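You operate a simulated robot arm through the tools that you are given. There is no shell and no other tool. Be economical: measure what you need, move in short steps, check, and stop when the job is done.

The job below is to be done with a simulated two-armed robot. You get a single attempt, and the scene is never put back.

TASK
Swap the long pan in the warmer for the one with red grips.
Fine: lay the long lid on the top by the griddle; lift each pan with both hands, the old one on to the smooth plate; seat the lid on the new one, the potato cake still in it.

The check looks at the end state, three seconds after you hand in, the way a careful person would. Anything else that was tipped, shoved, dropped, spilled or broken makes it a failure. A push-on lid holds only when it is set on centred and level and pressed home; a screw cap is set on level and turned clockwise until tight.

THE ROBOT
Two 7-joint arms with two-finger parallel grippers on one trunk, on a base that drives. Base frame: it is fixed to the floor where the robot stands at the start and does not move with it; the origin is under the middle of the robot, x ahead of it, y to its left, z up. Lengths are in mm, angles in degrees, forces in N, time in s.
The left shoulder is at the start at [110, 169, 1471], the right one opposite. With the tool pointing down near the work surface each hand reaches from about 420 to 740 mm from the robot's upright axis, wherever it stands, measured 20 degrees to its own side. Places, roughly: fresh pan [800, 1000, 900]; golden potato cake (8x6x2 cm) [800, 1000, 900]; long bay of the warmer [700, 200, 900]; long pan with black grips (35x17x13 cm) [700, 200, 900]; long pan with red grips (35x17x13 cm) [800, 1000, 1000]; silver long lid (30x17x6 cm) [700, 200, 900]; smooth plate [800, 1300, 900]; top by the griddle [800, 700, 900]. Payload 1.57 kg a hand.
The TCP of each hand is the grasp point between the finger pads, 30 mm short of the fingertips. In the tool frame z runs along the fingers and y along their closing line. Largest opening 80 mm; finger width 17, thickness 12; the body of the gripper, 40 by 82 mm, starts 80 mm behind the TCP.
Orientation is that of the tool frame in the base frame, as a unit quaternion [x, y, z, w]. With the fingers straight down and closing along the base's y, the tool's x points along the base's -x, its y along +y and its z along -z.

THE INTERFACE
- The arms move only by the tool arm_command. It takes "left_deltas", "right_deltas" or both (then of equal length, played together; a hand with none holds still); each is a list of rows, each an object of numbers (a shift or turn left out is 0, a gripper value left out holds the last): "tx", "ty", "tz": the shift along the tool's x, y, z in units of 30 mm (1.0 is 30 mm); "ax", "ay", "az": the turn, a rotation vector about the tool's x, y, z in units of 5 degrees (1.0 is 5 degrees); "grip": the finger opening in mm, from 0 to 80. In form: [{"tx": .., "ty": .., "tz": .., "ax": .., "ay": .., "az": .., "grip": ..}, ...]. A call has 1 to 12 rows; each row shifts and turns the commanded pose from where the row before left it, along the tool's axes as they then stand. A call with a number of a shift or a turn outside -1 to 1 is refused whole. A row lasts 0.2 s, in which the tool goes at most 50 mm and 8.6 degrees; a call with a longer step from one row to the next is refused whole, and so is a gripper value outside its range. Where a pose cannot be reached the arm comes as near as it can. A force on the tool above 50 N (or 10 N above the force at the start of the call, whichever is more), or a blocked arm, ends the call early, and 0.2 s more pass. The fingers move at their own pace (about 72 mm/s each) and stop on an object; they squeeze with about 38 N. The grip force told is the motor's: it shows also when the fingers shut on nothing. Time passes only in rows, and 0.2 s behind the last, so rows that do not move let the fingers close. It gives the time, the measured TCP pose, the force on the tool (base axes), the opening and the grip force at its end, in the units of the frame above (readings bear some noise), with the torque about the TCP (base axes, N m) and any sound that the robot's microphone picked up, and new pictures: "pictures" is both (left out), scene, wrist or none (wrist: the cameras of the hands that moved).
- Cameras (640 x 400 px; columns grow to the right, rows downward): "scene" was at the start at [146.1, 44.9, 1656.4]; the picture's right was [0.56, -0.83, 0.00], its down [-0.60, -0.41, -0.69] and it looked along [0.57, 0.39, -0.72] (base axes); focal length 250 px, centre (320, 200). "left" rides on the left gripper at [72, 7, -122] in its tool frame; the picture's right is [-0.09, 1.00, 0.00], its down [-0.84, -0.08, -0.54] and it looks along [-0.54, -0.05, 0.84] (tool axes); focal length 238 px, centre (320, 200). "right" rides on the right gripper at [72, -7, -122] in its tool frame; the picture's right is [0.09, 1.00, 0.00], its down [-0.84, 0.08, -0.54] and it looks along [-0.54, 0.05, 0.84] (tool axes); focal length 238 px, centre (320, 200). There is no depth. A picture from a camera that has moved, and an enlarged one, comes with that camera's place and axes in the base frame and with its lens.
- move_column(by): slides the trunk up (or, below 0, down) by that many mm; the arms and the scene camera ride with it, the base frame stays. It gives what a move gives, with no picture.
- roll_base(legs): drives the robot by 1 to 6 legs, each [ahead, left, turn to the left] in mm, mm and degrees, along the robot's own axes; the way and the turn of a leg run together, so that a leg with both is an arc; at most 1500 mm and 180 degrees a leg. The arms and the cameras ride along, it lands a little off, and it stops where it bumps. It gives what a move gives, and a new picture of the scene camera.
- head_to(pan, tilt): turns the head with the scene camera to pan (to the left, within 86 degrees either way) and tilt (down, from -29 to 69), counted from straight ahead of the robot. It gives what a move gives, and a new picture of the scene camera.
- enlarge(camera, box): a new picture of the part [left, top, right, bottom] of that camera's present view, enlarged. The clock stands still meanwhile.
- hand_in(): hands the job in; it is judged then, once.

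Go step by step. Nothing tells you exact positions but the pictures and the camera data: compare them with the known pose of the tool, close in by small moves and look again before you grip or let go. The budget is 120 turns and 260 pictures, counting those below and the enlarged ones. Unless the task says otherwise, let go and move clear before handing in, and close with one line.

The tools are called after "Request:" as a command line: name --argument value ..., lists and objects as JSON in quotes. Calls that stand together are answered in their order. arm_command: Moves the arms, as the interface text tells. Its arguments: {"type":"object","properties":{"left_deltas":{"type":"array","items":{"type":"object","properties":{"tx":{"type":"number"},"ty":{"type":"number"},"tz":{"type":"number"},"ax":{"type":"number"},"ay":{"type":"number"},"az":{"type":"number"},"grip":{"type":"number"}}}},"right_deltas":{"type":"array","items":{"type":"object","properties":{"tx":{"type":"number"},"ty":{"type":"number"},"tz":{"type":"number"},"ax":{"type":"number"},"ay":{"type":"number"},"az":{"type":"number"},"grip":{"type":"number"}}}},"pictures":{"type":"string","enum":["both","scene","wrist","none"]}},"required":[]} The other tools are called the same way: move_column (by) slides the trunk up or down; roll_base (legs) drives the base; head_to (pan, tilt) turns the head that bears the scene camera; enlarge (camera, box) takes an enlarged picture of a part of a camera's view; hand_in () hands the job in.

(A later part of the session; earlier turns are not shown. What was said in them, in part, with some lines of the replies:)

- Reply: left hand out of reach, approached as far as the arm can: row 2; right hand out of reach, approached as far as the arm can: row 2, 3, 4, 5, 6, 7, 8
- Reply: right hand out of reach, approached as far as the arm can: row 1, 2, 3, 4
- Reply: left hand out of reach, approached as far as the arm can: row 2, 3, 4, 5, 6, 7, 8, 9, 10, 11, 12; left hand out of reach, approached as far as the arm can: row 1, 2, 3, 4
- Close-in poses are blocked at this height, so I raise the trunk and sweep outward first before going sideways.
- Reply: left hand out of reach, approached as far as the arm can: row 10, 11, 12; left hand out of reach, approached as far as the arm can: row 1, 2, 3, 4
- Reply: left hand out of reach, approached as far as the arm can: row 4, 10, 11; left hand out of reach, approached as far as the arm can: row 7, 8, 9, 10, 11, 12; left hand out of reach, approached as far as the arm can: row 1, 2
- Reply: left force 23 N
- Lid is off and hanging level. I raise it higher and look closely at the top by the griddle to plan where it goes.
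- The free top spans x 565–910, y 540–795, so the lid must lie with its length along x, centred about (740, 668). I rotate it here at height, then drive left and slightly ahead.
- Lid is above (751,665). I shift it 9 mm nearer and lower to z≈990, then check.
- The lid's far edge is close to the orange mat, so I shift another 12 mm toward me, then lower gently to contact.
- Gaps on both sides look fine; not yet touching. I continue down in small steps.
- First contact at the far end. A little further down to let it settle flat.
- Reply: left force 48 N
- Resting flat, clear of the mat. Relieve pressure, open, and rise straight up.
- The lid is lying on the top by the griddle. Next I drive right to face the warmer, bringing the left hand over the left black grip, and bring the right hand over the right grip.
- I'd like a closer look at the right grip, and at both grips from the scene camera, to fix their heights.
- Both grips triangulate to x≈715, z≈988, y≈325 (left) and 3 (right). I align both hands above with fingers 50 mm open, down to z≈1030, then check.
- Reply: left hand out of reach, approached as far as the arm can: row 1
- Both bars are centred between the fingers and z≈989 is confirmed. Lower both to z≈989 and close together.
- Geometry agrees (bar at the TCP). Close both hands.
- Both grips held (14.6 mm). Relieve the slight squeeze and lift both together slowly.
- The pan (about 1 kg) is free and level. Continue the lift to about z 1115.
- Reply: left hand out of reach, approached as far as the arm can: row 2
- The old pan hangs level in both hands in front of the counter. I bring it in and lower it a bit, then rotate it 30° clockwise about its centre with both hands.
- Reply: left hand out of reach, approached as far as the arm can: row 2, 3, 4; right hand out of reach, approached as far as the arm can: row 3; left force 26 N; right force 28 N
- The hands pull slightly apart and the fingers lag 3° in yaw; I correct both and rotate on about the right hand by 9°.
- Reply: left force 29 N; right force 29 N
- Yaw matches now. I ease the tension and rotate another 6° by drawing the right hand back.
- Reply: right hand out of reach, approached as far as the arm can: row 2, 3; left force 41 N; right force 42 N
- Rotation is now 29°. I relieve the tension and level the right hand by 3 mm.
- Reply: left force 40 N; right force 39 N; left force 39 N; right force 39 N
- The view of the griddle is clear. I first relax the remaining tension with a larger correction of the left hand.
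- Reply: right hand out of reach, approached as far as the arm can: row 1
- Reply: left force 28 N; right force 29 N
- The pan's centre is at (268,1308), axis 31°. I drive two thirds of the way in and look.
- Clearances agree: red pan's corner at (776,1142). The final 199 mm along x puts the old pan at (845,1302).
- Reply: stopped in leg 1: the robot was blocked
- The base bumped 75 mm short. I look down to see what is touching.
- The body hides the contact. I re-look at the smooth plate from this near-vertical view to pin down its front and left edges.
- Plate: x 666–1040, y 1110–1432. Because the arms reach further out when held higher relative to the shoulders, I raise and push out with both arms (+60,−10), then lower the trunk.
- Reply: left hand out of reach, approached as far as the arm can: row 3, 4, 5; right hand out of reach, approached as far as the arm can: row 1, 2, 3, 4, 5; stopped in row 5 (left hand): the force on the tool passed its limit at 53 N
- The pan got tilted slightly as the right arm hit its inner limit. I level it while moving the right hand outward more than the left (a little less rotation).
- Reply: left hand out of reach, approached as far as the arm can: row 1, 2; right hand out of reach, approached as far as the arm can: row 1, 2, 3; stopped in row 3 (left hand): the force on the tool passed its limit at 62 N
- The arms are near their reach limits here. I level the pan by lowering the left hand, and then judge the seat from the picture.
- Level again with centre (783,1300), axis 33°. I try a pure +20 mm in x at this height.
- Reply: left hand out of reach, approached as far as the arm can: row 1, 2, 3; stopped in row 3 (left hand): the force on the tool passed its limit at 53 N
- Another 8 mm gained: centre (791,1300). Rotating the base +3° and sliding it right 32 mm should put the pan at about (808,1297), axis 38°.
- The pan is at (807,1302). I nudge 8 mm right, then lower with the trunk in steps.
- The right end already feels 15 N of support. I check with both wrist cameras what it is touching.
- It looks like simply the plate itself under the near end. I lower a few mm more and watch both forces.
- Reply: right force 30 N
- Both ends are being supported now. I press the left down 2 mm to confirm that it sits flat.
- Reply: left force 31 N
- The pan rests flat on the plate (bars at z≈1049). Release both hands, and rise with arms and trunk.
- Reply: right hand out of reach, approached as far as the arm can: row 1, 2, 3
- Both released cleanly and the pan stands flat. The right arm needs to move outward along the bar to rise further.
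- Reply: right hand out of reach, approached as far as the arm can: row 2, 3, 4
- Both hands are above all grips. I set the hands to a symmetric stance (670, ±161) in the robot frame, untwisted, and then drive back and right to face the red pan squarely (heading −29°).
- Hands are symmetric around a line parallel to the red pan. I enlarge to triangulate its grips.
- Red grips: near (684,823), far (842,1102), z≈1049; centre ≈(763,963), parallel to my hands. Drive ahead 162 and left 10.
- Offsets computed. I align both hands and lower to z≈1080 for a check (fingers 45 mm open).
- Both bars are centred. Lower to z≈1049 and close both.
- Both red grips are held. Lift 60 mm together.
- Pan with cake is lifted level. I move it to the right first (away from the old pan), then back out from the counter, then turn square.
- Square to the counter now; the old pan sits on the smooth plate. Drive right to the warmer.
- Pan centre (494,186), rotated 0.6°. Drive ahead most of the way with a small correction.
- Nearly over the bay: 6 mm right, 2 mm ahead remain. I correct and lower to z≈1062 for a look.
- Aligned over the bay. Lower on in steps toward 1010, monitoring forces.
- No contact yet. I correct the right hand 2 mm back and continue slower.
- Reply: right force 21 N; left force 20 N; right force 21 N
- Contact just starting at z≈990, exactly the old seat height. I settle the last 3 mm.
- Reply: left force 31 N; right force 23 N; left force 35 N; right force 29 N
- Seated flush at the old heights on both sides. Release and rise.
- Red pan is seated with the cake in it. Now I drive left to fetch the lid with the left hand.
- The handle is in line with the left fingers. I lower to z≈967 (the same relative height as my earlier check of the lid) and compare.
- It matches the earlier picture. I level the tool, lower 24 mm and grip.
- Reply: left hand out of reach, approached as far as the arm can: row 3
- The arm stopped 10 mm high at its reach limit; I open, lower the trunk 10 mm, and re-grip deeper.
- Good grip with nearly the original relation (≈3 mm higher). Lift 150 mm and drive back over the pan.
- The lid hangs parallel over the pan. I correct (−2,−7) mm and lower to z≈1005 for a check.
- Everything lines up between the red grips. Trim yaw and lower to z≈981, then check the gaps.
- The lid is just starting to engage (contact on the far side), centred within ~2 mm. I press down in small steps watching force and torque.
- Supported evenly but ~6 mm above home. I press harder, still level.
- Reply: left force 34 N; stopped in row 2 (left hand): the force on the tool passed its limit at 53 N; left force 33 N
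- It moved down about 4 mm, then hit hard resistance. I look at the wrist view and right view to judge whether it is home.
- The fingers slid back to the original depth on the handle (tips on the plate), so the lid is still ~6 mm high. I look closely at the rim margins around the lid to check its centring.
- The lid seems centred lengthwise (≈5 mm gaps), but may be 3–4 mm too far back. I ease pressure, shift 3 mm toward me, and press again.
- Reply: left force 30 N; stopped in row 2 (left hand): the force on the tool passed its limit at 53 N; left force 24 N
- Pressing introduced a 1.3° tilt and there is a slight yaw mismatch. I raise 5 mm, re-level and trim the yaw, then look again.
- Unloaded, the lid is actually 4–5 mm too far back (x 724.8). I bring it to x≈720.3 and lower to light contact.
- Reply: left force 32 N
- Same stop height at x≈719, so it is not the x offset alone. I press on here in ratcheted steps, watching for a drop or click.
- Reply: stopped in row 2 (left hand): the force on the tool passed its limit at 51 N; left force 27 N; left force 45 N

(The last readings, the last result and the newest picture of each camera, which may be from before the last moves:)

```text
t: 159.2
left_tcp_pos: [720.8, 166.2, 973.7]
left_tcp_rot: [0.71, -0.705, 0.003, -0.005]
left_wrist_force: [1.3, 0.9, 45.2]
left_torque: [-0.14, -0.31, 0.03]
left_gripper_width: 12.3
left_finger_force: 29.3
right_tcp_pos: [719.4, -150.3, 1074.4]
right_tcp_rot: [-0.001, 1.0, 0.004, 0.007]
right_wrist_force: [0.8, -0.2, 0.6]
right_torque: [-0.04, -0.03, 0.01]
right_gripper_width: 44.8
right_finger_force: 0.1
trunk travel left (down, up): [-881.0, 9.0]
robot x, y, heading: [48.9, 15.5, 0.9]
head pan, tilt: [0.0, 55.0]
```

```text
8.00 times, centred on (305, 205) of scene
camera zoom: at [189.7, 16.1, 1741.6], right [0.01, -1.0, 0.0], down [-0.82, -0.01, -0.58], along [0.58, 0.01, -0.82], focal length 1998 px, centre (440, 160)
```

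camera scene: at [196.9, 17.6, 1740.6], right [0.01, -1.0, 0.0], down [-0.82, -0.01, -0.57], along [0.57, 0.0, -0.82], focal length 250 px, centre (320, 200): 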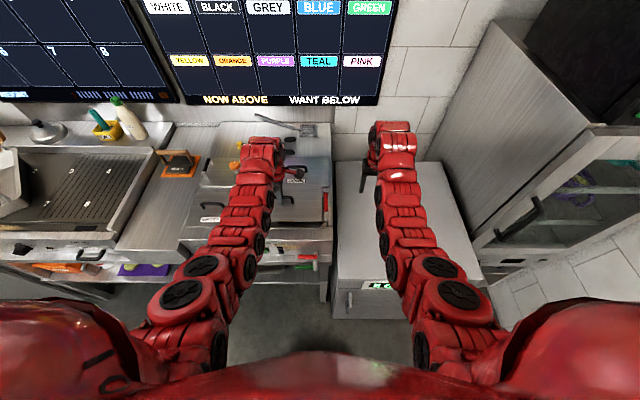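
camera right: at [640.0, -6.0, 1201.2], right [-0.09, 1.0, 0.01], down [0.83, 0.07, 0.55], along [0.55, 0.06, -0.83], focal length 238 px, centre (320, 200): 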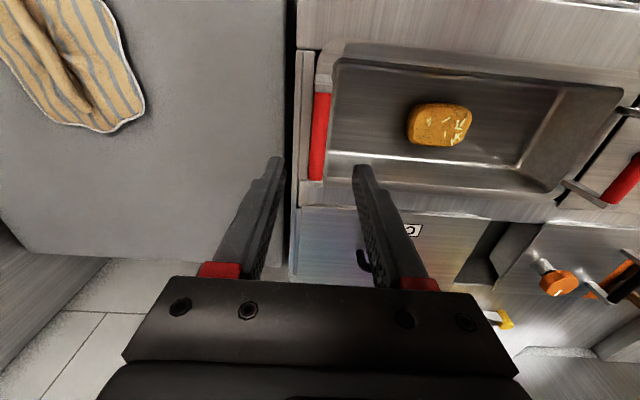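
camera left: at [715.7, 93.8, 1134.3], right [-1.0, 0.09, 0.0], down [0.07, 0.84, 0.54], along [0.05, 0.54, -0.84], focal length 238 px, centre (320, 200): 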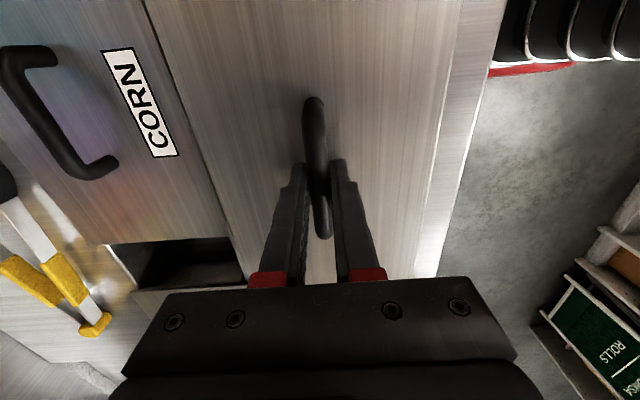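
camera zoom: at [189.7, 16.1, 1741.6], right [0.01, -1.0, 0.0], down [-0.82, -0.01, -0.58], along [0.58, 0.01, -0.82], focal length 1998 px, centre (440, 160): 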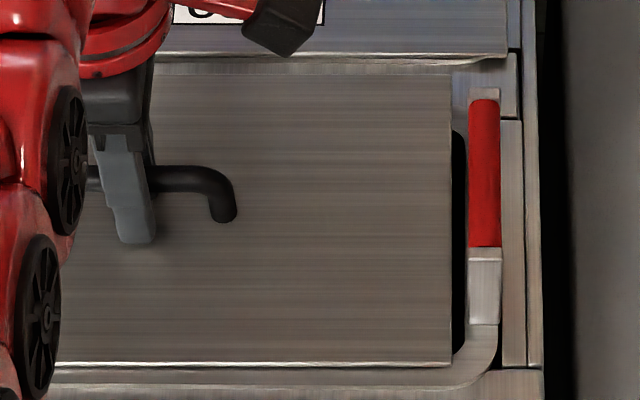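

I can't tell from this whether it is home. I release the lid and lift the left hand clear to look at it unobstructed.

Request:
arm_command --left_deltas '[{"tz": -0.08}, {"grip": 45}, {"grip": 45}, {}, {"tz": -0.5}, {"tz": -1}, {"tz": -1}, {}]' --pictures "wrist"

Request:
enlarge --camera "right" --box '[340, 0, 640, 200]'

Request:
enlarge --camera "left" --box '[150, 100, 450, 290]'

```text
t: 161.0
left_tcp_pos: [725.8, 167.1, 1041.9]
left_tcp_rot: [0.71, -0.704, 0.0, -0.001]
left_wrist_force: [0.0, -0.3, -0.4]
left_torque: [-0.05, 0.05, 0.01]
left_gripper_width: 45.0
left_finger_force: 0.1
right_tcp_pos: [723.3, -149.5, 1071.2]
right_tcp_rot: [0.001, 1.0, 0.004, 0.006]
right_wrist_force: [-0.4, -0.6, 0.0]
right_torque: [0.03, 0.04, -0.01]
right_gripper_width: 45.3
right_finger_force: 0.1
trunk travel left (down, up): [-881.0, 9.0]
robot x, y, heading: [44.6, 15.5, 0.3]
head pan, tilt: [0.0, 55.0]
camera left: at [718.5, 95.9, 1165.4], right [-1.0, 0.09, 0.0], down [0.07, 0.84, 0.54], along [0.05, 0.54, -0.84], focal length 238 px, centre (320, 200)
```

left: 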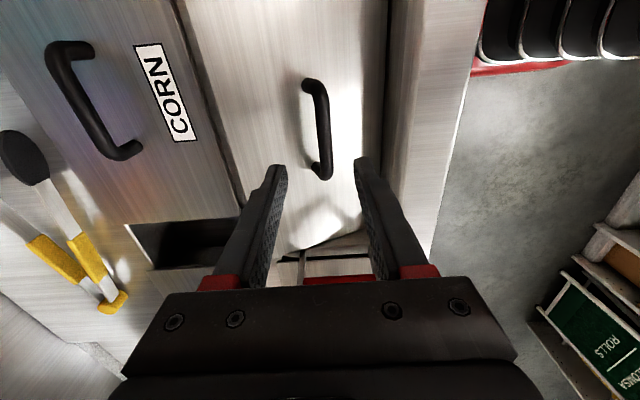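

```text
2.00 times, centred on (490, 100) of right
camera zoom: at [650.7, -156.3, 1191.6], right [-0.09, 1.0, 0.01], down [0.83, 0.07, 0.55], along [0.55, 0.06, -0.83], focal length 477 px, centre (-20, 400)
```

zoom: 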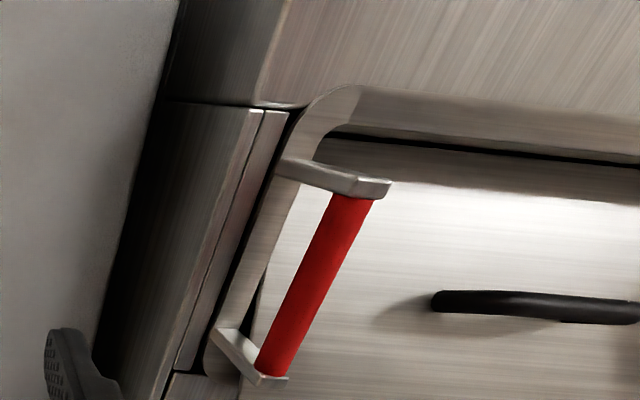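

```text
2.11 times, centred on (300, 195) of left
camera zoom: at [718.5, 95.9, 1165.4], right [-1.0, 0.09, 0.0], down [0.07, 0.84, 0.54], along [0.05, 0.54, -0.84], focal length 502 px, centre (362, 210)
```

zoom: 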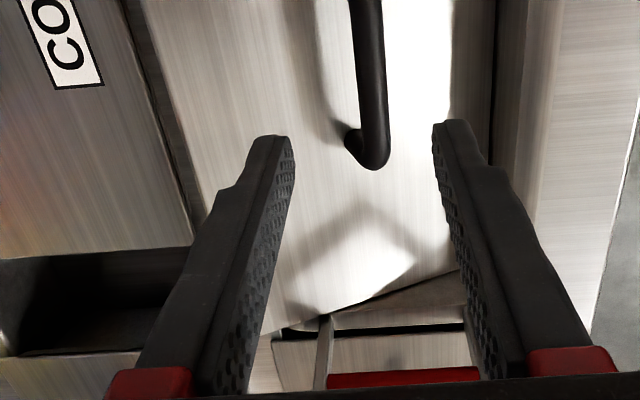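

On release the lid tipped: its front edge dropped inside the pan opening, so it was too far back. I take a clear look before recovering.

Request:
arm_command --left_deltas '[{"tz": -1}, {"tz": -1, "tx": -1}, {"tx": -1}, {"tx": -1}, {}]' --pictures "none"

Request:
head_to --pan 12 --tilt 52

Request:
enlarge --camera "scene" --box '[250, 160, 410, 270]'

```text
t: 162.2
left_tcp_pos: [722.3, 258.6, 1106.2]
left_tcp_rot: [0.71, -0.705, 0.001, -0.002]
left_wrist_force: [-0.4, 0.3, 0.6]
left_torque: [0.0, -0.01, 0.0]
left_gripper_width: 45.0
left_finger_force: 0.0
right_tcp_pos: [722.8, -150.0, 1072.3]
right_tcp_rot: [0.0, 1.0, 0.004, 0.006]
right_wrist_force: [-0.3, -0.1, -0.4]
right_torque: [0.0, 0.0, -0.04]
right_gripper_width: 44.9
right_finger_force: 0.0
trunk travel left (down, up): [-881.0, 9.0]
robot x, y, heading: [44.0, 17.9, 0.6]
head pan, tilt: [0.0, 55.0]
```

```text
t: 162.9
left_tcp_pos: [722.2, 258.0, 1106.3]
left_tcp_rot: [0.71, -0.705, 0.001, -0.001]
left_wrist_force: [-0.1, 0.2, 0.2]
left_torque: [-0.02, 0.01, 0.02]
left_gripper_width: 45.2
left_finger_force: 0.1
right_tcp_pos: [723.8, -147.6, 1071.8]
right_tcp_rot: [0.0, 1.0, 0.003, 0.006]
right_wrist_force: [0.5, -0.7, -0.9]
right_torque: [0.0, 0.01, -0.02]
right_gripper_width: 45.1
right_finger_force: 0.1
trunk travel left (down, up): [-881.0, 9.0]
robot x, y, heading: [46.0, 16.8, 0.2]
head pan, tilt: [12.0, 52.0]
camera scene: at [197.7, 33.4, 1744.5], right [0.22, -0.98, 0.0], down [-0.77, -0.17, -0.62], along [0.6, 0.13, -0.79], focal length 250 px, centre (320, 200)
```

scene: 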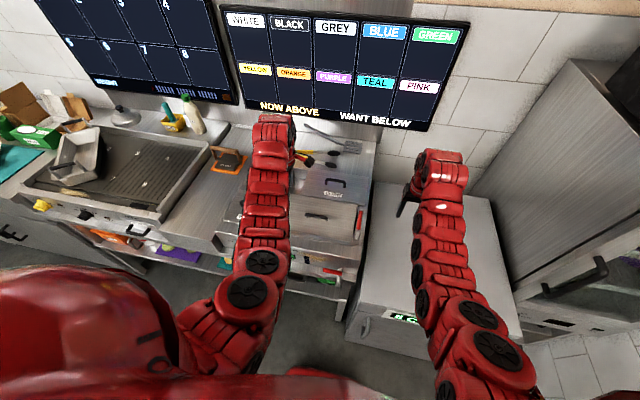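

```text
3.64 times, centred on (330, 215) of scene
camera zoom: at [197.7, 33.4, 1744.5], right [0.22, -0.98, 0.0], down [-0.77, -0.17, -0.62], along [0.6, 0.13, -0.79], focal length 908 px, centre (284, 146)
```

zoom: 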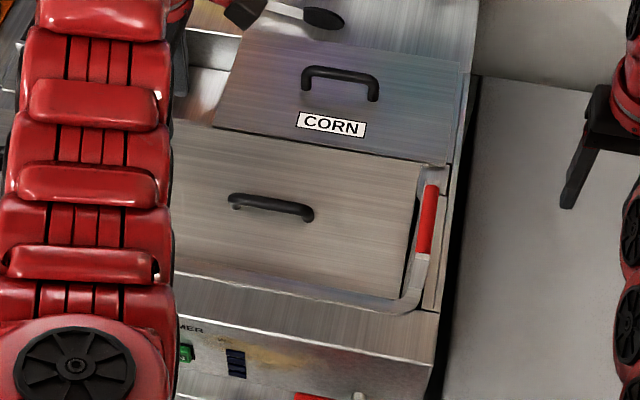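

The lid is tilted ~6° with its front edge dropped about 15 mm; the bar is near (722,158..165,952). I go back over it, tilt the tool 6° to match, and approach for a re-grip.

Request:
arm_command --left_deltas '[{"tx": 1}, {"tx": 1}, {"tx": 1}, {"tx": 0.1, "ax": 0.6}, {"tz": 1, "ax": 0.6}, {"tz": 1}, {"tz": 1}, {"tz": 1, "ty": 0.1}, {}]' --pictures "wrist"

```text
t: 164.9
left_tcp_pos: [730.7, 161.5, 986.3]
left_tcp_rot: [0.709, -0.703, 0.038, -0.038]
left_wrist_force: [-0.2, -0.9, -1.3]
left_torque: [-0.02, -0.02, 0.02]
left_gripper_width: 45.0
left_finger_force: 0.0
right_tcp_pos: [722.9, -148.7, 1071.8]
right_tcp_rot: [0.0, 1.0, 0.005, 0.006]
right_wrist_force: [0.2, 0.5, 0.2]
right_torque: [-0.02, 0.02, 0.01]
right_gripper_width: 44.7
right_finger_force: 0.1
trunk travel left (down, up): [-881.0, 9.0]
robot x, y, heading: [46.6, 16.2, 0.3]
head pan, tilt: [12.0, 52.0]
camera left: at [711.7, 88.9, 1108.1], right [-0.99, 0.09, -0.11], down [0.01, 0.84, 0.55], along [0.14, 0.54, -0.83], focal length 238 px, centre (320, 200)
```

left: 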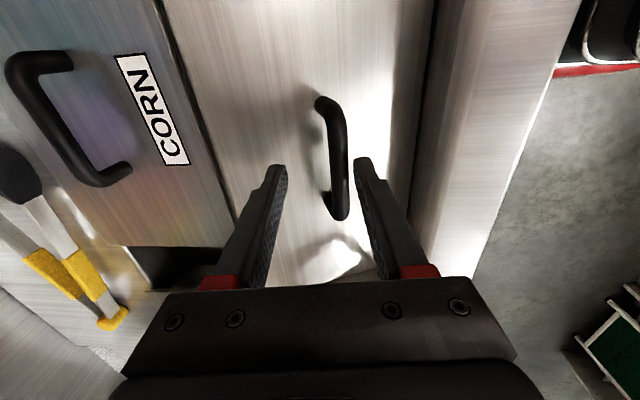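

Request:
enlarge --camera "left" --box '[230, 60, 470, 280]'

Request:
enlarge --camera "right" --box '[380, 0, 640, 200]'

```text
1.82 times, centred on (350, 170) of left
camera zoom: at [711.7, 88.9, 1108.1], right [-0.99, 0.09, -0.11], down [0.01, 0.84, 0.55], along [0.14, 0.54, -0.83], focal length 433 px, centre (266, 254)
```

zoom: 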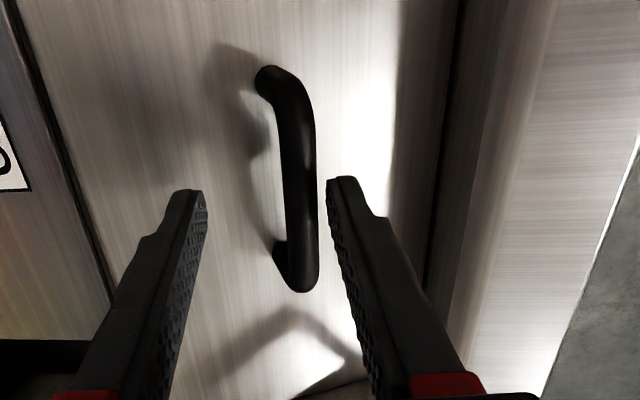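

```text
2.00 times, centred on (510, 100) of right
camera zoom: at [649.5, -156.7, 1192.3], right [-0.09, 1.0, 0.01], down [0.83, 0.07, 0.55], along [0.55, 0.06, -0.83], focal length 477 px, centre (-60, 400)
```

zoom: 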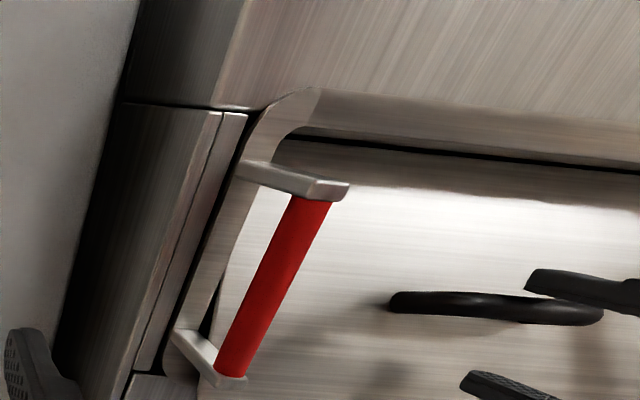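

The lid is tilted more, about 20°. I tilt the tool to match, shift it in line with the bar, and check before closing.

Request:
arm_command --left_deltas '[{"ax": 0.93}, {"ax": 0.93}, {"ax": 0.93}, {"ty": 0.3}, {"ty": 0.3, "tx": -0.08}, {}]' --pictures "wrist"

```text
t: 166.3
left_tcp_pos: [714.5, 164.3, 978.7]
left_tcp_rot: [0.699, -0.694, 0.123, -0.123]
left_wrist_force: [0.3, -0.1, -0.3]
left_torque: [-0.02, -0.02, 0.03]
left_gripper_width: 45.3
left_finger_force: 0.1
right_tcp_pos: [723.1, -147.8, 1071.3]
right_tcp_rot: [0.0, 1.0, 0.003, 0.005]
right_wrist_force: [0.9, -0.6, -0.5]
right_torque: [0.04, -0.05, 0.01]
right_gripper_width: 45.0
right_finger_force: 0.0
trunk travel left (down, up): [-881.0, 9.0]
robot x, y, heading: [45.4, 16.7, 0.6]
head pan, tilt: [12.0, 52.0]
camera left: at [667.4, 92.1, 1092.3], right [-0.94, 0.09, -0.34], down [-0.12, 0.84, 0.54], along [0.33, 0.54, -0.77], focal length 238 px, centre (320, 200)
```

left: 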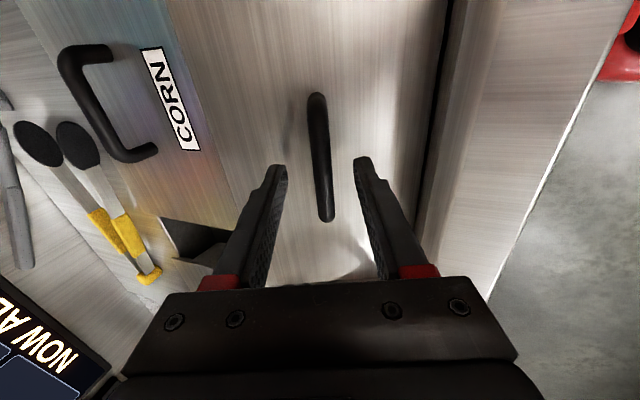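

Now the handle looks exactly like in the earlier aligned views. I go in along the tool axis 21 mm and close.

Request:
arm_command --left_deltas '[{"tz": 0.35}, {"tz": 0.35}, {"grip": 0}, {"grip": 0}, {"grip": 0}, {"grip": 0}]' --pictures "wrist"

```text
t: 167.8
left_tcp_pos: [720.5, 166.1, 959.7]
left_tcp_rot: [0.699, -0.694, 0.123, -0.123]
left_wrist_force: [-2.2, 0.4, -3.8]
left_torque: [-0.08, -0.01, -0.01]
left_gripper_width: 12.4
left_finger_force: 29.7
right_tcp_pos: [724.2, -149.8, 1071.2]
right_tcp_rot: [0.0, 1.0, 0.004, 0.007]
right_wrist_force: [0.0, -0.7, -1.0]
right_torque: [0.01, 0.01, -0.02]
right_gripper_width: 45.0
right_finger_force: 0.1
trunk travel left (down, up): [-881.0, 9.0]
robot x, y, heading: [43.1, 16.0, 0.6]
head pan, tilt: [12.0, 52.0]
camera left: at [673.8, 94.0, 1073.4], right [-0.94, 0.09, -0.34], down [-0.12, 0.84, 0.54], along [0.33, 0.54, -0.77], focal length 238 px, centre (320, 200)
```

left: 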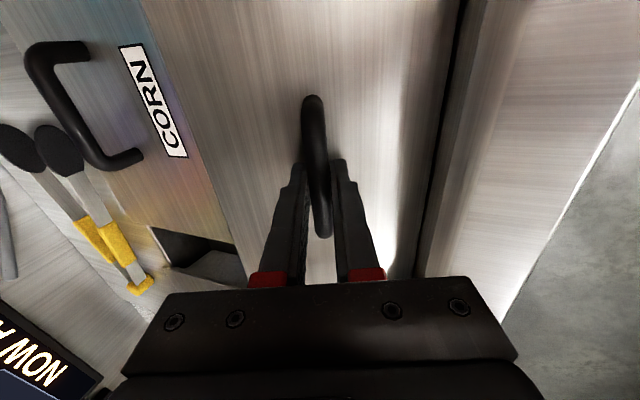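

Gripped. Lift straight up, then rotate level.

Request:
arm_command --left_deltas '[{"tz": -0.28, "ty": -0.1}, {"tz": -0.47, "ty": -0.17}, {"tz": -0.66, "ty": -0.24}, {"tz": -0.8, "ty": -0.29}, {"ax": -1}, {"ax": -1}, {"ax": -1}, {"ax": -1}, {}]'

Request:
enlarge --camera "scene" --box '[250, 160, 410, 270]'

```text
t: 169.8
left_tcp_pos: [721.0, 166.6, 1030.7]
left_tcp_rot: [0.71, -0.705, 0.0, 0.0]
left_wrist_force: [0.3, 0.7, -4.7]
left_torque: [0.03, -0.02, 0.02]
left_gripper_width: 12.2
left_finger_force: 29.9
right_tcp_pos: [723.0, -148.3, 1071.1]
right_tcp_rot: [0.0, 1.0, 0.003, 0.006]
right_wrist_force: [0.3, 0.8, -0.8]
right_torque: [-0.02, 0.05, -0.01]
right_gripper_width: 44.8
right_finger_force: 0.2
trunk travel left (down, up): [-881.0, 9.0]
robot x, y, heading: [45.9, 13.5, 0.4]
head pan, tilt: [12.0, 52.0]
camera scene: at [198.1, 33.3, 1744.5], right [0.22, -0.98, 0.0], down [-0.77, -0.17, -0.62], along [0.6, 0.13, -0.79], focal length 250 px, centre (320, 200)
camera left: at [714.7, 94.2, 1153.8], right [-1.0, 0.09, 0.0], down [0.07, 0.84, 0.54], along [0.05, 0.54, -0.84], focal length 238 px, centre (320, 200)
```

scene: 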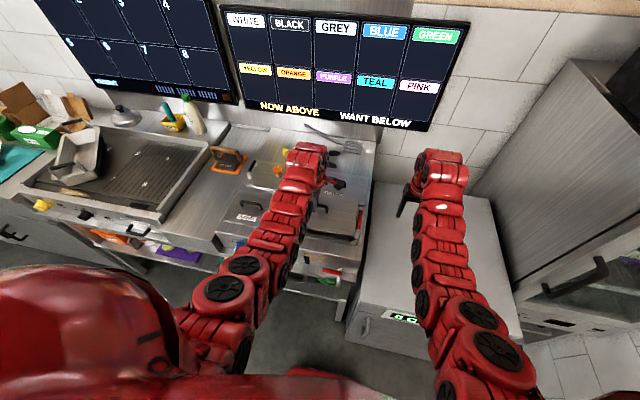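
left: 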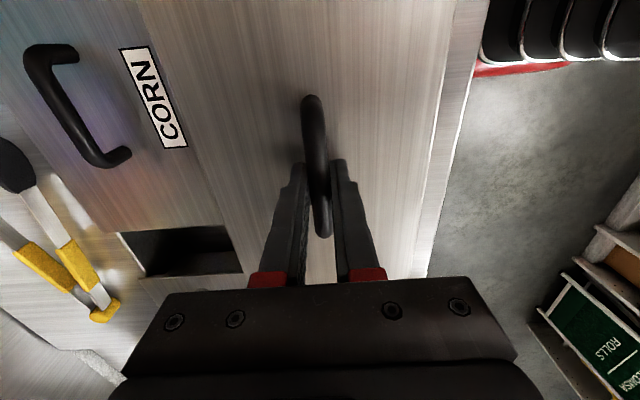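

```text
3.64 times, centred on (330, 215) of scene
camera zoom: at [198.1, 33.3, 1744.5], right [0.22, -0.98, 0.0], down [-0.77, -0.17, -0.62], along [0.6, 0.13, -0.79], focal length 908 px, centre (284, 146)
```

zoom: 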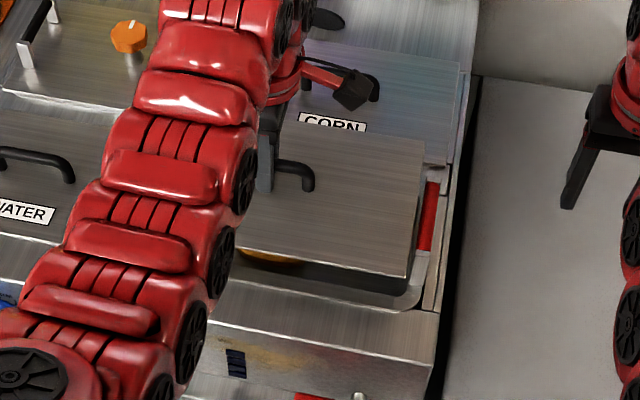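

Recovered level, the cake is still in place. The red pan seems to sit ~3 mm nearer than the old one (its bar centre 714.8 vs 718), and the first contact was on the lid's back side. So I aim at x≈717, y≈165, and lower to just above contact.

Request:
arm_command --left_deltas '[{"ty": 0.13, "tx": 0.04, "tz": 0.4}, {"tz": 0.5}, {"tz": 0.5}, {"tz": 0.15}, {}]' --pictures "none"

Request:
enlarge --camera "scene" --box '[290, 180, 370, 240]'

Request:
enlarge --camera "right" --box '[380, 0, 640, 200]'

```text
t: 170.9
left_tcp_pos: [717.1, 163.9, 984.3]
left_tcp_rot: [0.71, -0.705, 0.0, 0.0]
left_wrist_force: [0.8, 0.2, -4.8]
left_torque: [0.01, -0.02, 0.01]
left_gripper_width: 12.3
left_finger_force: 29.2
right_tcp_pos: [724.3, -150.0, 1071.9]
right_tcp_rot: [0.0, 1.0, 0.003, 0.006]
right_wrist_force: [1.2, 0.6, 0.1]
right_torque: [0.0, 0.01, 0.0]
right_gripper_width: 44.9
right_finger_force: 0.0
trunk travel left (down, up): [-881.0, 9.0]
robot x, y, heading: [40.8, 17.6, 0.6]
head pan, tilt: [12.0, 52.0]
```

```text
6.67 times, centred on (330, 210) of scene
camera zoom: at [198.3, 33.3, 1744.5], right [0.22, -0.98, 0.0], down [-0.77, -0.17, -0.62], along [0.6, 0.13, -0.79], focal length 1665 px, centre (253, 133)
```

zoom: 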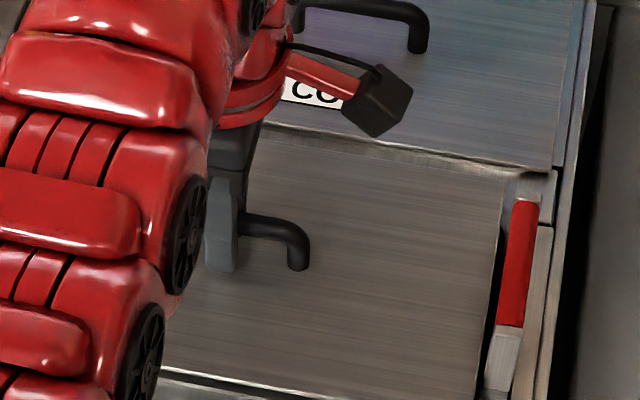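

```text
2.00 times, centred on (510, 100) of right
camera zoom: at [650.0, -156.3, 1192.0], right [-0.09, 1.0, 0.01], down [0.83, 0.07, 0.55], along [0.55, 0.06, -0.83], focal length 477 px, centre (-60, 400)
```

zoom: 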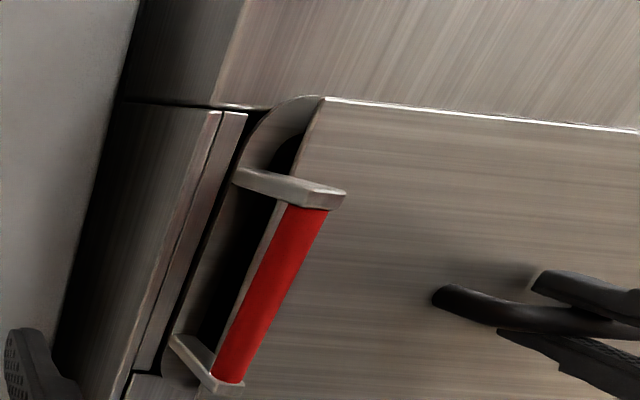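

Now creep down and read the contact torques.

Request:
arm_command --left_deltas '[{"tz": 0.15}, {"tz": 0.05}, {}]' --pictures "none"

Request:
arm_command --left_deltas '[{"tz": 0.06}, {}]' --pictures "none"

Request:
arm_command --left_deltas '[{"tz": 0.06}, {}]' --pictures "none"

```text
t: 171.8
left_tcp_pos: [717.2, 164.1, 978.6]
left_tcp_rot: [0.71, -0.704, 0.0, 0.0]
left_wrist_force: [-0.3, -0.6, -4.7]
left_torque: [0.03, 0.02, 0.0]
left_gripper_width: 12.6
left_finger_force: 29.9
right_tcp_pos: [722.8, -148.2, 1071.6]
right_tcp_rot: [0.0, 1.0, 0.004, 0.006]
right_wrist_force: [-0.3, 0.4, -0.3]
right_torque: [-0.03, -0.01, -0.04]
right_gripper_width: 44.9
right_finger_force: 0.1
trunk travel left (down, up): [-881.0, 9.0]
robot x, y, heading: [41.9, 17.5, 0.6]
head pan, tilt: [12.0, 52.0]
```

```text
t: 172.3
left_tcp_pos: [718.2, 164.7, 976.9]
left_tcp_rot: [0.71, -0.705, 0.0, 0.0]
left_wrist_force: [-0.2, 0.1, -4.9]
left_torque: [0.04, 0.0, -0.02]
left_gripper_width: 12.3
left_finger_force: 29.7
right_tcp_pos: [723.9, -148.3, 1072.2]
right_tcp_rot: [0.0, 1.0, 0.004, 0.006]
right_wrist_force: [-0.2, -0.3, -1.1]
right_torque: [-0.03, 0.02, 0.0]
right_gripper_width: 45.1
right_finger_force: 0.0
trunk travel left (down, up): [-881.0, 9.0]
robot x, y, heading: [41.8, 15.5, 0.5]
head pan, tilt: [12.0, 52.0]
```

```text
t: 172.9
left_tcp_pos: [717.8, 164.7, 975.0]
left_tcp_rot: [0.709, -0.705, 0.002, -0.001]
left_wrist_force: [0.8, 0.5, -2.6]
left_torque: [0.29, 0.14, -0.09]
left_gripper_width: 12.6
left_finger_force: 30.1
right_tcp_pos: [723.8, -150.0, 1072.0]
right_tcp_rot: [-0.001, 1.0, 0.003, 0.006]
right_wrist_force: [0.0, -0.3, -0.2]
right_torque: [0.03, -0.01, 0.01]
right_gripper_width: 45.0
right_finger_force: 0.0
trunk travel left (down, up): [-881.0, 9.0]
robot x, y, heading: [49.0, 20.0, 0.8]
head pan, tilt: [12.0, 52.0]
```

Light contact now at the front-left corner: a slight clockwise yaw trim should help. Back up 2 mm, trim, and re-try.

Request:
arm_command --left_deltas '[{"tz": -0.08}, {"az": 0.09, "ty": -0.02}, {"tz": 0.1}, {}]' --pictures "none"

Request:
arm_command --left_deltas '[{"tz": 0.06}, {}]' --pictures "none"

Request:
arm_command --left_deltas '[{"tz": 0.06}, {}]' --pictures "none"

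```text
t: 173.9
left_tcp_pos: [718.4, 165.6, 974.9]
left_tcp_rot: [-0.706, 0.708, -0.001, 0.001]
left_wrist_force: [-0.2, -0.7, -4.0]
left_torque: [0.2, 0.09, -0.02]
left_gripper_width: 12.4
left_finger_force: 29.7
right_tcp_pos: [723.2, -150.3, 1071.2]
right_tcp_rot: [0.0, 1.0, 0.003, 0.005]
right_wrist_force: [-0.9, 0.8, 0.8]
right_torque: [-0.03, 0.0, 0.0]
right_gripper_width: 45.1
right_finger_force: 0.1
trunk travel left (down, up): [-881.0, 9.0]
robot x, y, heading: [45.3, 15.2, 0.8]
head pan, tilt: [12.0, 52.0]
```

```text
t: 174.6
left_tcp_pos: [718.8, 163.5, 973.0]
left_tcp_rot: [-0.707, 0.708, 0.0, 0.001]
left_wrist_force: [0.7, 1.0, -4.1]
left_torque: [0.12, 0.08, -0.03]
left_gripper_width: 12.5
left_finger_force: 29.4
right_tcp_pos: [723.6, -149.0, 1071.4]
right_tcp_rot: [0.0, 1.0, 0.003, 0.007]
right_wrist_force: [-0.6, -0.5, 0.7]
right_torque: [-0.01, -0.02, 0.02]
right_gripper_width: 45.1
right_finger_force: 0.1
trunk travel left (down, up): [-881.0, 9.0]
robot x, y, heading: [47.0, 14.2, 0.6]
head pan, tilt: [12.0, 52.0]
```

```text
t: 175.2
left_tcp_pos: [718.8, 163.8, 971.9]
left_tcp_rot: [-0.707, 0.708, 0.0, 0.002]
left_wrist_force: [-0.3, 0.8, 4.8]
left_torque: [-0.03, 0.03, -0.06]
left_gripper_width: 12.3
left_finger_force: 29.6
right_tcp_pos: [723.2, -149.0, 1072.2]
right_tcp_rot: [0.0, 1.0, 0.003, 0.007]
right_wrist_force: [0.1, -0.3, 0.7]
right_torque: [-0.02, 0.02, 0.01]
right_gripper_width: 44.9
right_finger_force: 0.0
trunk travel left (down, up): [-881.0, 9.0]
robot x, y, heading: [41.4, 17.7, 0.4]
head pan, tilt: [12.0, 52.0]
```

It slid past the old stop with balanced torques (z 972). Continue pressing in small steps.

Request:
arm_command --left_deltas '[{"tz": 0.06}, {}]' --pictures "none"

Request:
arm_command --left_deltas '[{"tz": 0.06}, {}]' --pictures "none"

Request:
arm_command --left_deltas '[{"tz": 0.06}, {}]' --pictures "none"

```text
t: 175.8
left_tcp_pos: [719.3, 164.2, 971.5]
left_tcp_rot: [-0.707, 0.708, -0.002, 0.004]
left_wrist_force: [6.6, 2.0, 25.3]
left_torque: [-0.14, -0.05, -0.03]
left_gripper_width: 12.2
left_finger_force: 29.5
right_tcp_pos: [721.7, -149.7, 1072.9]
right_tcp_rot: [0.001, 1.0, 0.004, 0.007]
right_wrist_force: [-0.7, 1.1, -0.4]
right_torque: [0.01, -0.01, -0.03]
right_gripper_width: 45.0
right_finger_force: 0.1
trunk travel left (down, up): [-881.0, 9.0]
robot x, y, heading: [43.8, 12.1, 0.7]
head pan, tilt: [12.0, 52.0]
```

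```text
t: 176.3
left_tcp_pos: [717.6, 163.6, 968.4]
left_tcp_rot: [-0.707, 0.707, 0.0, 0.001]
left_wrist_force: [10.4, 0.6, 23.9]
left_torque: [0.02, -0.01, -0.02]
left_gripper_width: 12.5
left_finger_force: 29.8
right_tcp_pos: [722.2, -149.5, 1072.5]
right_tcp_rot: [0.0, 1.0, 0.004, 0.007]
right_wrist_force: [0.0, -0.1, 0.4]
right_torque: [0.0, -0.01, -0.01]
right_gripper_width: 44.8
right_finger_force: 0.1
trunk travel left (down, up): [-881.0, 9.0]
robot x, y, heading: [47.8, 18.2, 0.4]
head pan, tilt: [12.0, 52.0]
```

```text
t: 176.9
left_tcp_pos: [717.4, 163.5, 968.5]
left_tcp_rot: [-0.707, 0.708, -0.002, 0.003]
left_wrist_force: [11.9, 0.3, 40.7]
left_torque: [-0.15, 0.56, -0.03]
left_gripper_width: 12.5
left_finger_force: 29.9
right_tcp_pos: [720.0, -150.6, 1073.2]
right_tcp_rot: [0.0, 1.0, 0.004, 0.006]
right_wrist_force: [0.9, -0.7, -0.6]
right_torque: [0.0, 0.0, -0.01]
right_gripper_width: 45.0
right_finger_force: 0.1
trunk travel left (down, up): [-881.0, 9.0]
robot x, y, heading: [46.8, 18.5, 0.4]
head pan, tilt: [12.0, 52.0]
```

It is down at z≈968, the original seated height, and laterally locked. One more firm push, then unload gently and release.

Request:
arm_command --left_deltas '[{"tz": 0.03}, {}, {"tz": -0.07}, {"tz": -0.07}, {}]' --pictures "none"

Request:
arm_command --left_deltas '[{"grip": 30}, {"grip": 45}, {}, {"tz": -0.5}, {"tz": -1}, {"tz": -1}, {}]' --pictures "wrist"

```text
t: 178.2
left_tcp_pos: [716.0, 163.6, 966.6]
left_tcp_rot: [-0.707, 0.707, 0.0, -0.001]
left_wrist_force: [12.1, 0.8, 20.6]
left_torque: [0.4, -0.05, 0.04]
left_gripper_width: 12.6
left_finger_force: 29.8
right_tcp_pos: [722.9, -149.7, 1070.6]
right_tcp_rot: [0.0, 1.0, 0.004, 0.007]
right_wrist_force: [-0.1, -0.8, 0.2]
right_torque: [0.0, -0.01, -0.01]
right_gripper_width: 44.9
right_finger_force: 0.0
trunk travel left (down, up): [-881.0, 9.0]
robot x, y, heading: [43.9, 13.8, 0.6]
head pan, tilt: [12.0, 52.0]
```

```text
t: 179.8
left_tcp_pos: [715.2, 163.7, 1041.5]
left_tcp_rot: [-0.706, 0.708, -0.001, -0.001]
left_wrist_force: [0.8, 0.3, 0.7]
left_torque: [0.03, -0.01, 0.03]
left_gripper_width: 45.1
left_finger_force: 0.0
right_tcp_pos: [724.2, -149.3, 1071.4]
right_tcp_rot: [0.0, 1.0, 0.004, 0.006]
right_wrist_force: [0.8, 0.3, 0.2]
right_torque: [-0.04, 0.01, 0.01]
right_gripper_width: 44.9
right_finger_force: 0.0
trunk travel left (down, up): [-881.0, 9.0]
robot x, y, heading: [43.2, 17.0, 0.4]
head pan, tilt: [12.0, 52.0]
camera left: at [709.4, 91.1, 1164.9], right [-1.0, 0.09, 0.0], down [0.08, 0.84, 0.54], along [0.05, 0.54, -0.84], focal length 238 px, centre (320, 200)
```

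left: 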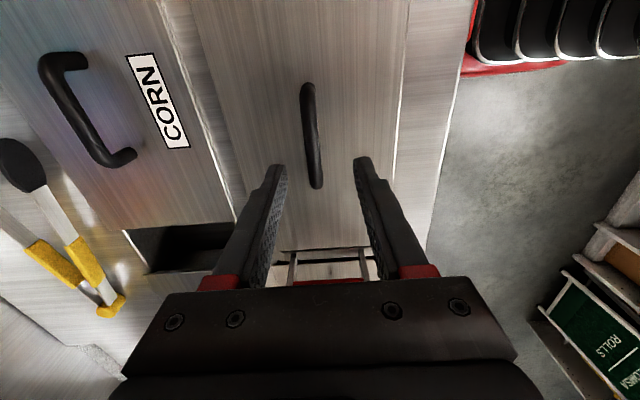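

The lid lies flat now. I view it from the scene camera, and then give it a firm two-point press for certainty.

Request:
arm_command --left_deltas '[{"tx": -1, "tz": -0.6}, {"tx": -1}, {"tx": -1, "grip": 0}, {}]' --pictures "none"

Request:
enlarge --camera "scene" --box '[250, 160, 410, 270]'

Request:
enlarge --camera "right" --box '[380, 0, 640, 200]'

```text
t: 180.8
left_tcp_pos: [717.5, 252.9, 1063.8]
left_tcp_rot: [-0.706, 0.708, 0.0, 0.001]
left_wrist_force: [-0.3, -0.4, -0.2]
left_torque: [0.02, 0.02, 0.02]
left_gripper_width: 0.1
left_finger_force: 20.9
right_tcp_pos: [724.2, -149.4, 1071.8]
right_tcp_rot: [-0.001, 1.0, 0.004, 0.006]
right_wrist_force: [-0.7, -0.9, 0.5]
right_torque: [0.02, 0.0, 0.0]
right_gripper_width: 45.1
right_finger_force: 0.2
trunk travel left (down, up): [-881.0, 9.0]
robot x, y, heading: [45.5, 18.1, 0.3]
head pan, tilt: [12.0, 52.0]
```

```text
3.64 times, centred on (330, 215) of scene
camera zoom: at [197.7, 32.8, 1744.5], right [0.22, -0.98, 0.0], down [-0.77, -0.17, -0.62], along [0.6, 0.13, -0.79], focal length 908 px, centre (284, 146)
```

zoom: 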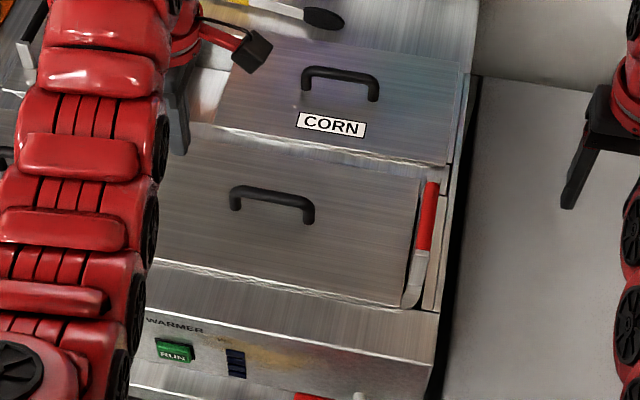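

```text
2.00 times, centred on (510, 100) of right
camera zoom: at [649.6, -156.7, 1192.2], right [-0.09, 1.0, 0.01], down [0.83, 0.07, 0.55], along [0.55, 0.06, -0.83], focal length 477 px, centre (-60, 400)
```

zoom: 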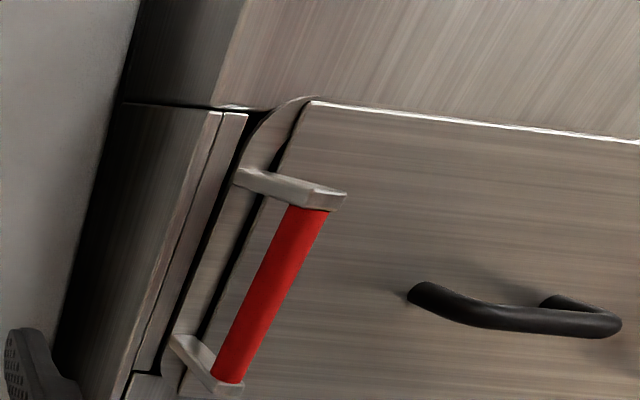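

It looks flat and even. I bring the right hand (closed) over the right half of the lid, and touch both halves simultaneously.

Request:
arm_command --right_deltas '[{"ty": 1, "grip": 0}, {"ty": 1}, {"ty": 1}, {"ty": 1}, {"ty": 1}, {"ty": 1}, {"ty": 1}, {"ty": 0.5}, {"tz": 1}, {"tz": 1}, {"tz": 0.7}, {}]' --left_deltas '[{}, {}, {}, {}, {}, {}, {}, {}, {"tz": 1}, {"tz": 1}, {"tz": 0.6}, {}]' --pictures "wrist"

```text
t: 183.3
left_tcp_pos: [715.2, 252.7, 984.8]
left_tcp_rot: [-0.707, 0.707, -0.001, 0.0]
left_wrist_force: [0.5, 0.0, 0.5]
left_torque: [0.0, 0.0, -0.02]
left_gripper_width: 0.1
left_finger_force: 21.6
right_tcp_pos: [703.5, 68.5, 995.2]
right_tcp_rot: [0.0, 1.0, 0.004, 0.006]
right_wrist_force: [0.0, -0.9, 0.4]
right_torque: [0.0, -0.01, 0.03]
right_gripper_width: 0.0
right_finger_force: 21.2
right hand out of reach, approached as far as the arm can: row 9, 11
trunk travel left (down, up): [-881.0, 9.0]
robot x, y, heading: [45.1, 17.3, 0.2]
head pan, tilt: [12.0, 52.0]
camera right: at [630.6, 61.2, 1116.4], right [-0.09, 1.0, 0.01], down [0.83, 0.07, 0.55], along [0.55, 0.06, -0.83], focal length 238 px, centre (320, 200)
camera left: at [709.0, 181.5, 1108.9], right [-1.0, 0.09, 0.0], down [0.08, 0.84, 0.54], along [0.05, 0.54, -0.84], focal length 238 px, centre (320, 200)
```

right: 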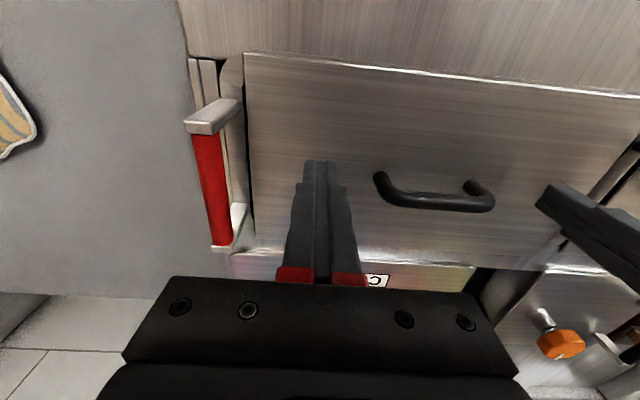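
left: 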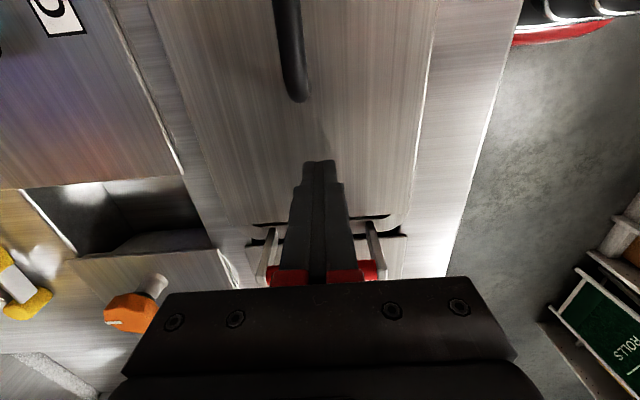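

Both closed fingertips are above the plate, left and right of the handle. Lower to touch.

Request:
arm_command --left_deltas '[{"tz": 0.2}, {"tz": 0.2}, {"tz": 0.1}, {}]' --right_deltas '[{"tx": -0.3, "tz": 0.3}, {"tz": 0.3}, {"tz": 0.2}, {}]' --pictures "none"

Request:
arm_command --left_deltas '[{"tz": 0.07}, {"tz": 0.05}, {}]' --right_deltas '[{"tz": 0.07}, {"tz": 0.05}, {}]' --pictures "none"

```text
t: 184.3
left_tcp_pos: [716.6, 253.7, 969.6]
left_tcp_rot: [-0.707, 0.708, 0.0, 0.001]
left_wrist_force: [-0.8, 1.1, 0.3]
left_torque: [0.03, -0.03, 0.01]
left_gripper_width: 0.0
left_finger_force: 21.5
right_tcp_pos: [695.8, 65.2, 983.8]
right_tcp_rot: [0.0, 1.0, 0.004, 0.006]
right_wrist_force: [0.8, -0.3, 0.1]
right_torque: [0.0, -0.01, 0.01]
right_gripper_width: 0.0
right_finger_force: 21.4
right hand out of reach, approached as far as the arm can: row 1, 2
trunk travel left (down, up): [-881.0, 9.0]
robot x, y, heading: [46.6, 16.4, 0.5]
head pan, tilt: [12.0, 52.0]
```

```text
t: 185.2
left_tcp_pos: [716.5, 253.4, 967.6]
left_tcp_rot: [-0.706, 0.708, -0.002, 0.003]
left_wrist_force: [1.6, 0.5, 20.1]
left_torque: [-0.02, 0.01, 0.01]
left_gripper_width: 0.1
left_finger_force: 21.5
right_tcp_pos: [694.6, 65.7, 981.6]
right_tcp_rot: [-0.001, 1.0, 0.005, 0.008]
right_wrist_force: [0.7, 0.1, 0.0]
right_torque: [-0.02, -0.01, 0.01]
right_gripper_width: 0.2
right_finger_force: 21.5
trunk travel left (down, up): [-881.0, 9.0]
robot x, y, heading: [44.8, 15.9, 0.5]
head pan, tilt: [12.0, 52.0]
```

Left half: plate at z≈937.6, exactly the original seated height. Now the right half.

Request:
arm_command --right_deltas '[{"tx": 0.2, "tz": 0.2}, {"tz": 0.17}, {"tz": 0.08}, {}]' --left_deltas '[{}, {}, {}, {}]' --pictures "none"

Request:
arm_command --right_deltas '[{"tz": 0.06}, {"tz": 0.05}, {}]' --left_deltas '[{"tz": 0.04}, {}, {}]' --pictures "none"

```text
t: 186.2
left_tcp_pos: [716.5, 253.1, 967.2]
left_tcp_rot: [-0.706, 0.708, -0.002, 0.004]
left_wrist_force: [10.6, 2.6, 30.6]
left_torque: [0.01, -0.23, 0.07]
left_gripper_width: 0.2
left_finger_force: 21.6
right_tcp_pos: [688.5, 64.8, 968.3]
right_tcp_rot: [0.001, 1.0, 0.004, 0.006]
right_wrist_force: [0.1, -0.1, -0.2]
right_torque: [0.02, -0.01, -0.02]
right_gripper_width: 0.0
right_finger_force: 21.3
trunk travel left (down, up): [-881.0, 9.0]
robot x, y, heading: [45.8, 15.0, 0.8]
head pan, tilt: [12.0, 52.0]
```

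```text
t: 186.9
left_tcp_pos: [714.7, 253.1, 967.9]
left_tcp_rot: [-0.706, 0.708, -0.002, 0.003]
left_wrist_force: [15.5, 1.0, 34.4]
left_torque: [-0.01, -0.4, 0.08]
left_gripper_width: 0.0
left_finger_force: 21.2
right_tcp_pos: [688.0, 64.0, 968.9]
right_tcp_rot: [0.0, 1.0, 0.006, 0.01]
right_wrist_force: [-1.0, 2.5, 23.0]
right_torque: [0.03, 0.17, 0.16]
right_gripper_width: 0.0
right_finger_force: 21.4
trunk travel left (down, up): [-881.0, 9.0]
robot x, y, heading: [44.2, 14.2, 0.6]
head pan, tilt: [12.0, 52.0]
```

Right half is at ~938 as well: level and home. One last firm push with both, then lift off.

Request:
arm_command --right_deltas '[{"tz": 0.06}, {}]' --left_deltas '[{"tz": 0.03}, {}]' --pictures "none"

Request:
arm_command --right_deltas '[{"tz": -0.3}, {"tz": -0.7}, {"tz": -0.9}, {"tz": -0.9, "tx": -0.5}, {"tz": -0.6, "tx": -0.5, "ty": -0.5}, {"ty": -1}, {"ty": -1}, {"ty": -1}, {"ty": -1}, {"ty": -1}, {"ty": -1}, {}]' --left_deltas '[{"tz": -0.3}, {"tz": -0.7}, {"tz": -0.9}, {"tz": -0.9}, {"tz": -0.9, "tx": -0.5}, {"tx": -1}, {"tx": -1}, {"tx": -1}, {"tx": -1}, {}, {}, {}]' --pictures "none"

Request:
enlarge --camera "scene" --box '[220, 150, 400, 280]'

Request:
enlarge --camera "scene" --box '[0, 60, 250, 250]'

```text
t: 187.7
left_tcp_pos: [714.6, 253.5, 968.5]
left_tcp_rot: [-0.706, 0.708, -0.003, 0.005]
left_wrist_force: [-3.2, -0.7, 21.9]
left_torque: [-0.02, 0.22, -0.01]
left_gripper_width: 0.1
left_finger_force: 21.1
right_tcp_pos: [688.5, 63.9, 968.9]
right_tcp_rot: [0.0, 1.0, 0.005, 0.012]
right_wrist_force: [-4.9, -2.6, 25.7]
right_torque: [-0.14, 0.3, 0.14]
right_gripper_width: 0.0
right_finger_force: 21.1
trunk travel left (down, up): [-881.0, 9.0]
robot x, y, heading: [44.4, 17.0, 0.6]
head pan, tilt: [12.0, 52.0]
stopped in row 2 (right hand): the force on the tool passed its limit at 51 N (the readings are from after the stop); the commanded pose is now the measured one
```

```text
t: 190.2
left_tcp_pos: [719.4, 392.0, 1075.0]
left_tcp_rot: [-0.706, 0.708, -0.002, 0.002]
left_wrist_force: [0.0, 0.2, -1.2]
left_torque: [0.04, -0.02, 0.02]
left_gripper_width: 0.0
left_finger_force: 21.5
right_tcp_pos: [722.2, -131.3, 1065.1]
right_tcp_rot: [0.001, 1.0, 0.004, 0.009]
right_wrist_force: [0.5, 0.4, -0.4]
right_torque: [-0.03, -0.01, -0.01]
right_gripper_width: 0.1
right_finger_force: 21.3
trunk travel left (down, up): [-881.0, 9.0]
robot x, y, heading: [46.2, 19.2, 0.4]
head pan, tilt: [12.0, 52.0]
```

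```text
3.08 times, centred on (310, 215) of scene
camera zoom: at [198.0, 34.0, 1744.5], right [0.22, -0.98, 0.0], down [-0.77, -0.17, -0.62], along [0.6, 0.13, -0.79], focal length 768 px, centre (351, 154)
```

zoom: 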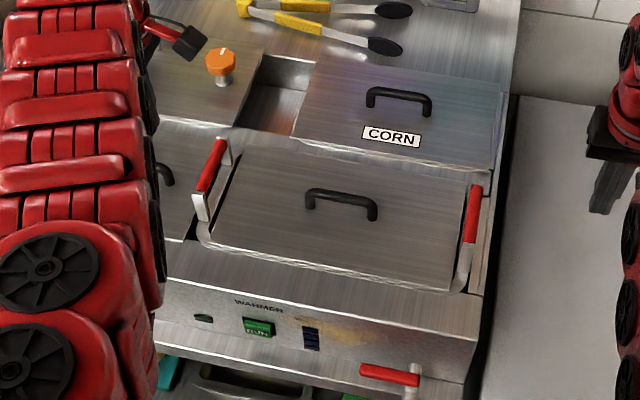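

```text
2.11 times, centred on (125, 155) of scene
camera zoom: at [198.0, 34.0, 1744.5], right [0.22, -0.98, 0.0], down [-0.77, -0.17, -0.62], along [0.6, 0.13, -0.79], focal length 526 px, centre (730, 295)
```

zoom: 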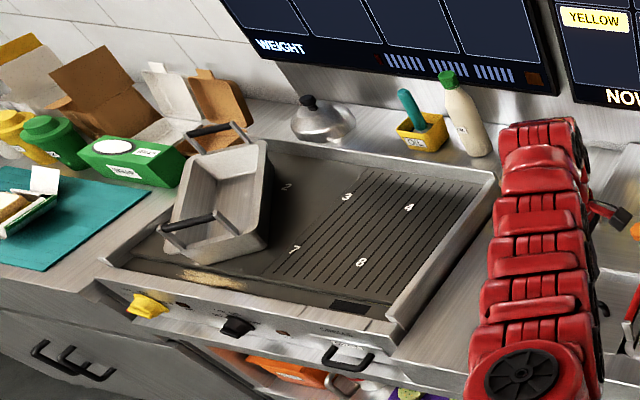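

The lid sits level and home between the red grips, and the old pan stands flat on the smooth plate. I back the robot off clear and hand in.

Request:
roll_base --legs '[[-250, 0, 0]]'

```text
t: 192.1
left_tcp_pos: [471.9, 387.9, 1073.3]
left_tcp_rot: [-0.705, 0.709, -0.001, 0.001]
left_wrist_force: [-0.2, -0.3, 0.3]
left_torque: [0.02, 0.02, 0.01]
left_gripper_width: 0.0
left_finger_force: 21.1
right_tcp_pos: [474.3, -134.3, 1063.3]
right_tcp_rot: [0.002, 1.0, 0.004, 0.007]
right_wrist_force: [0.1, 0.3, -0.7]
right_torque: [-0.04, 0.01, -0.04]
right_gripper_width: 0.0
right_finger_force: 21.3
trunk travel left (down, up): [-881.0, 9.0]
robot x, y, heading: [-203.5, 15.8, 0.5]
head pan, tilt: [12.0, 52.0]
camera scene: at [-49.5, 31.1, 1744.3], right [0.21, -0.98, 0.0], down [-0.77, -0.17, -0.61], along [0.6, 0.13, -0.79], focal length 250 px, centre (320, 200)
```

scene: 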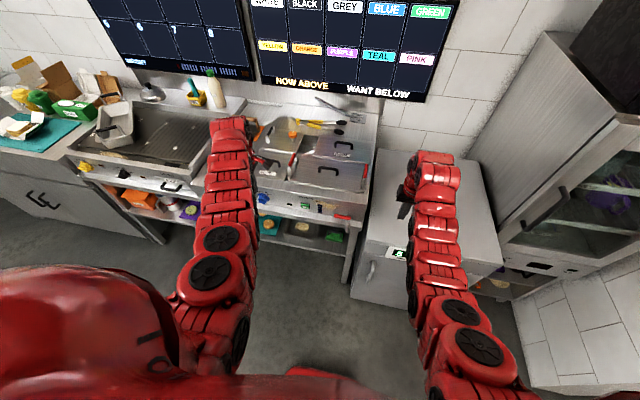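

Everything is in place, and both hands are clear of the counter. Handing in.

Request:
hand_in

```text
The job is handed in.
```

The swap is done and handed in: the red-grip pan is in the warmer with the potato cake in it and its lid pressed home, and the old pan is on the smooth plate. The lid tipped into the pan on my first try at seating it, so I lifted it out and reseated it level; when I lifted it the cake was still in the pan and nothing else looked disturbed.
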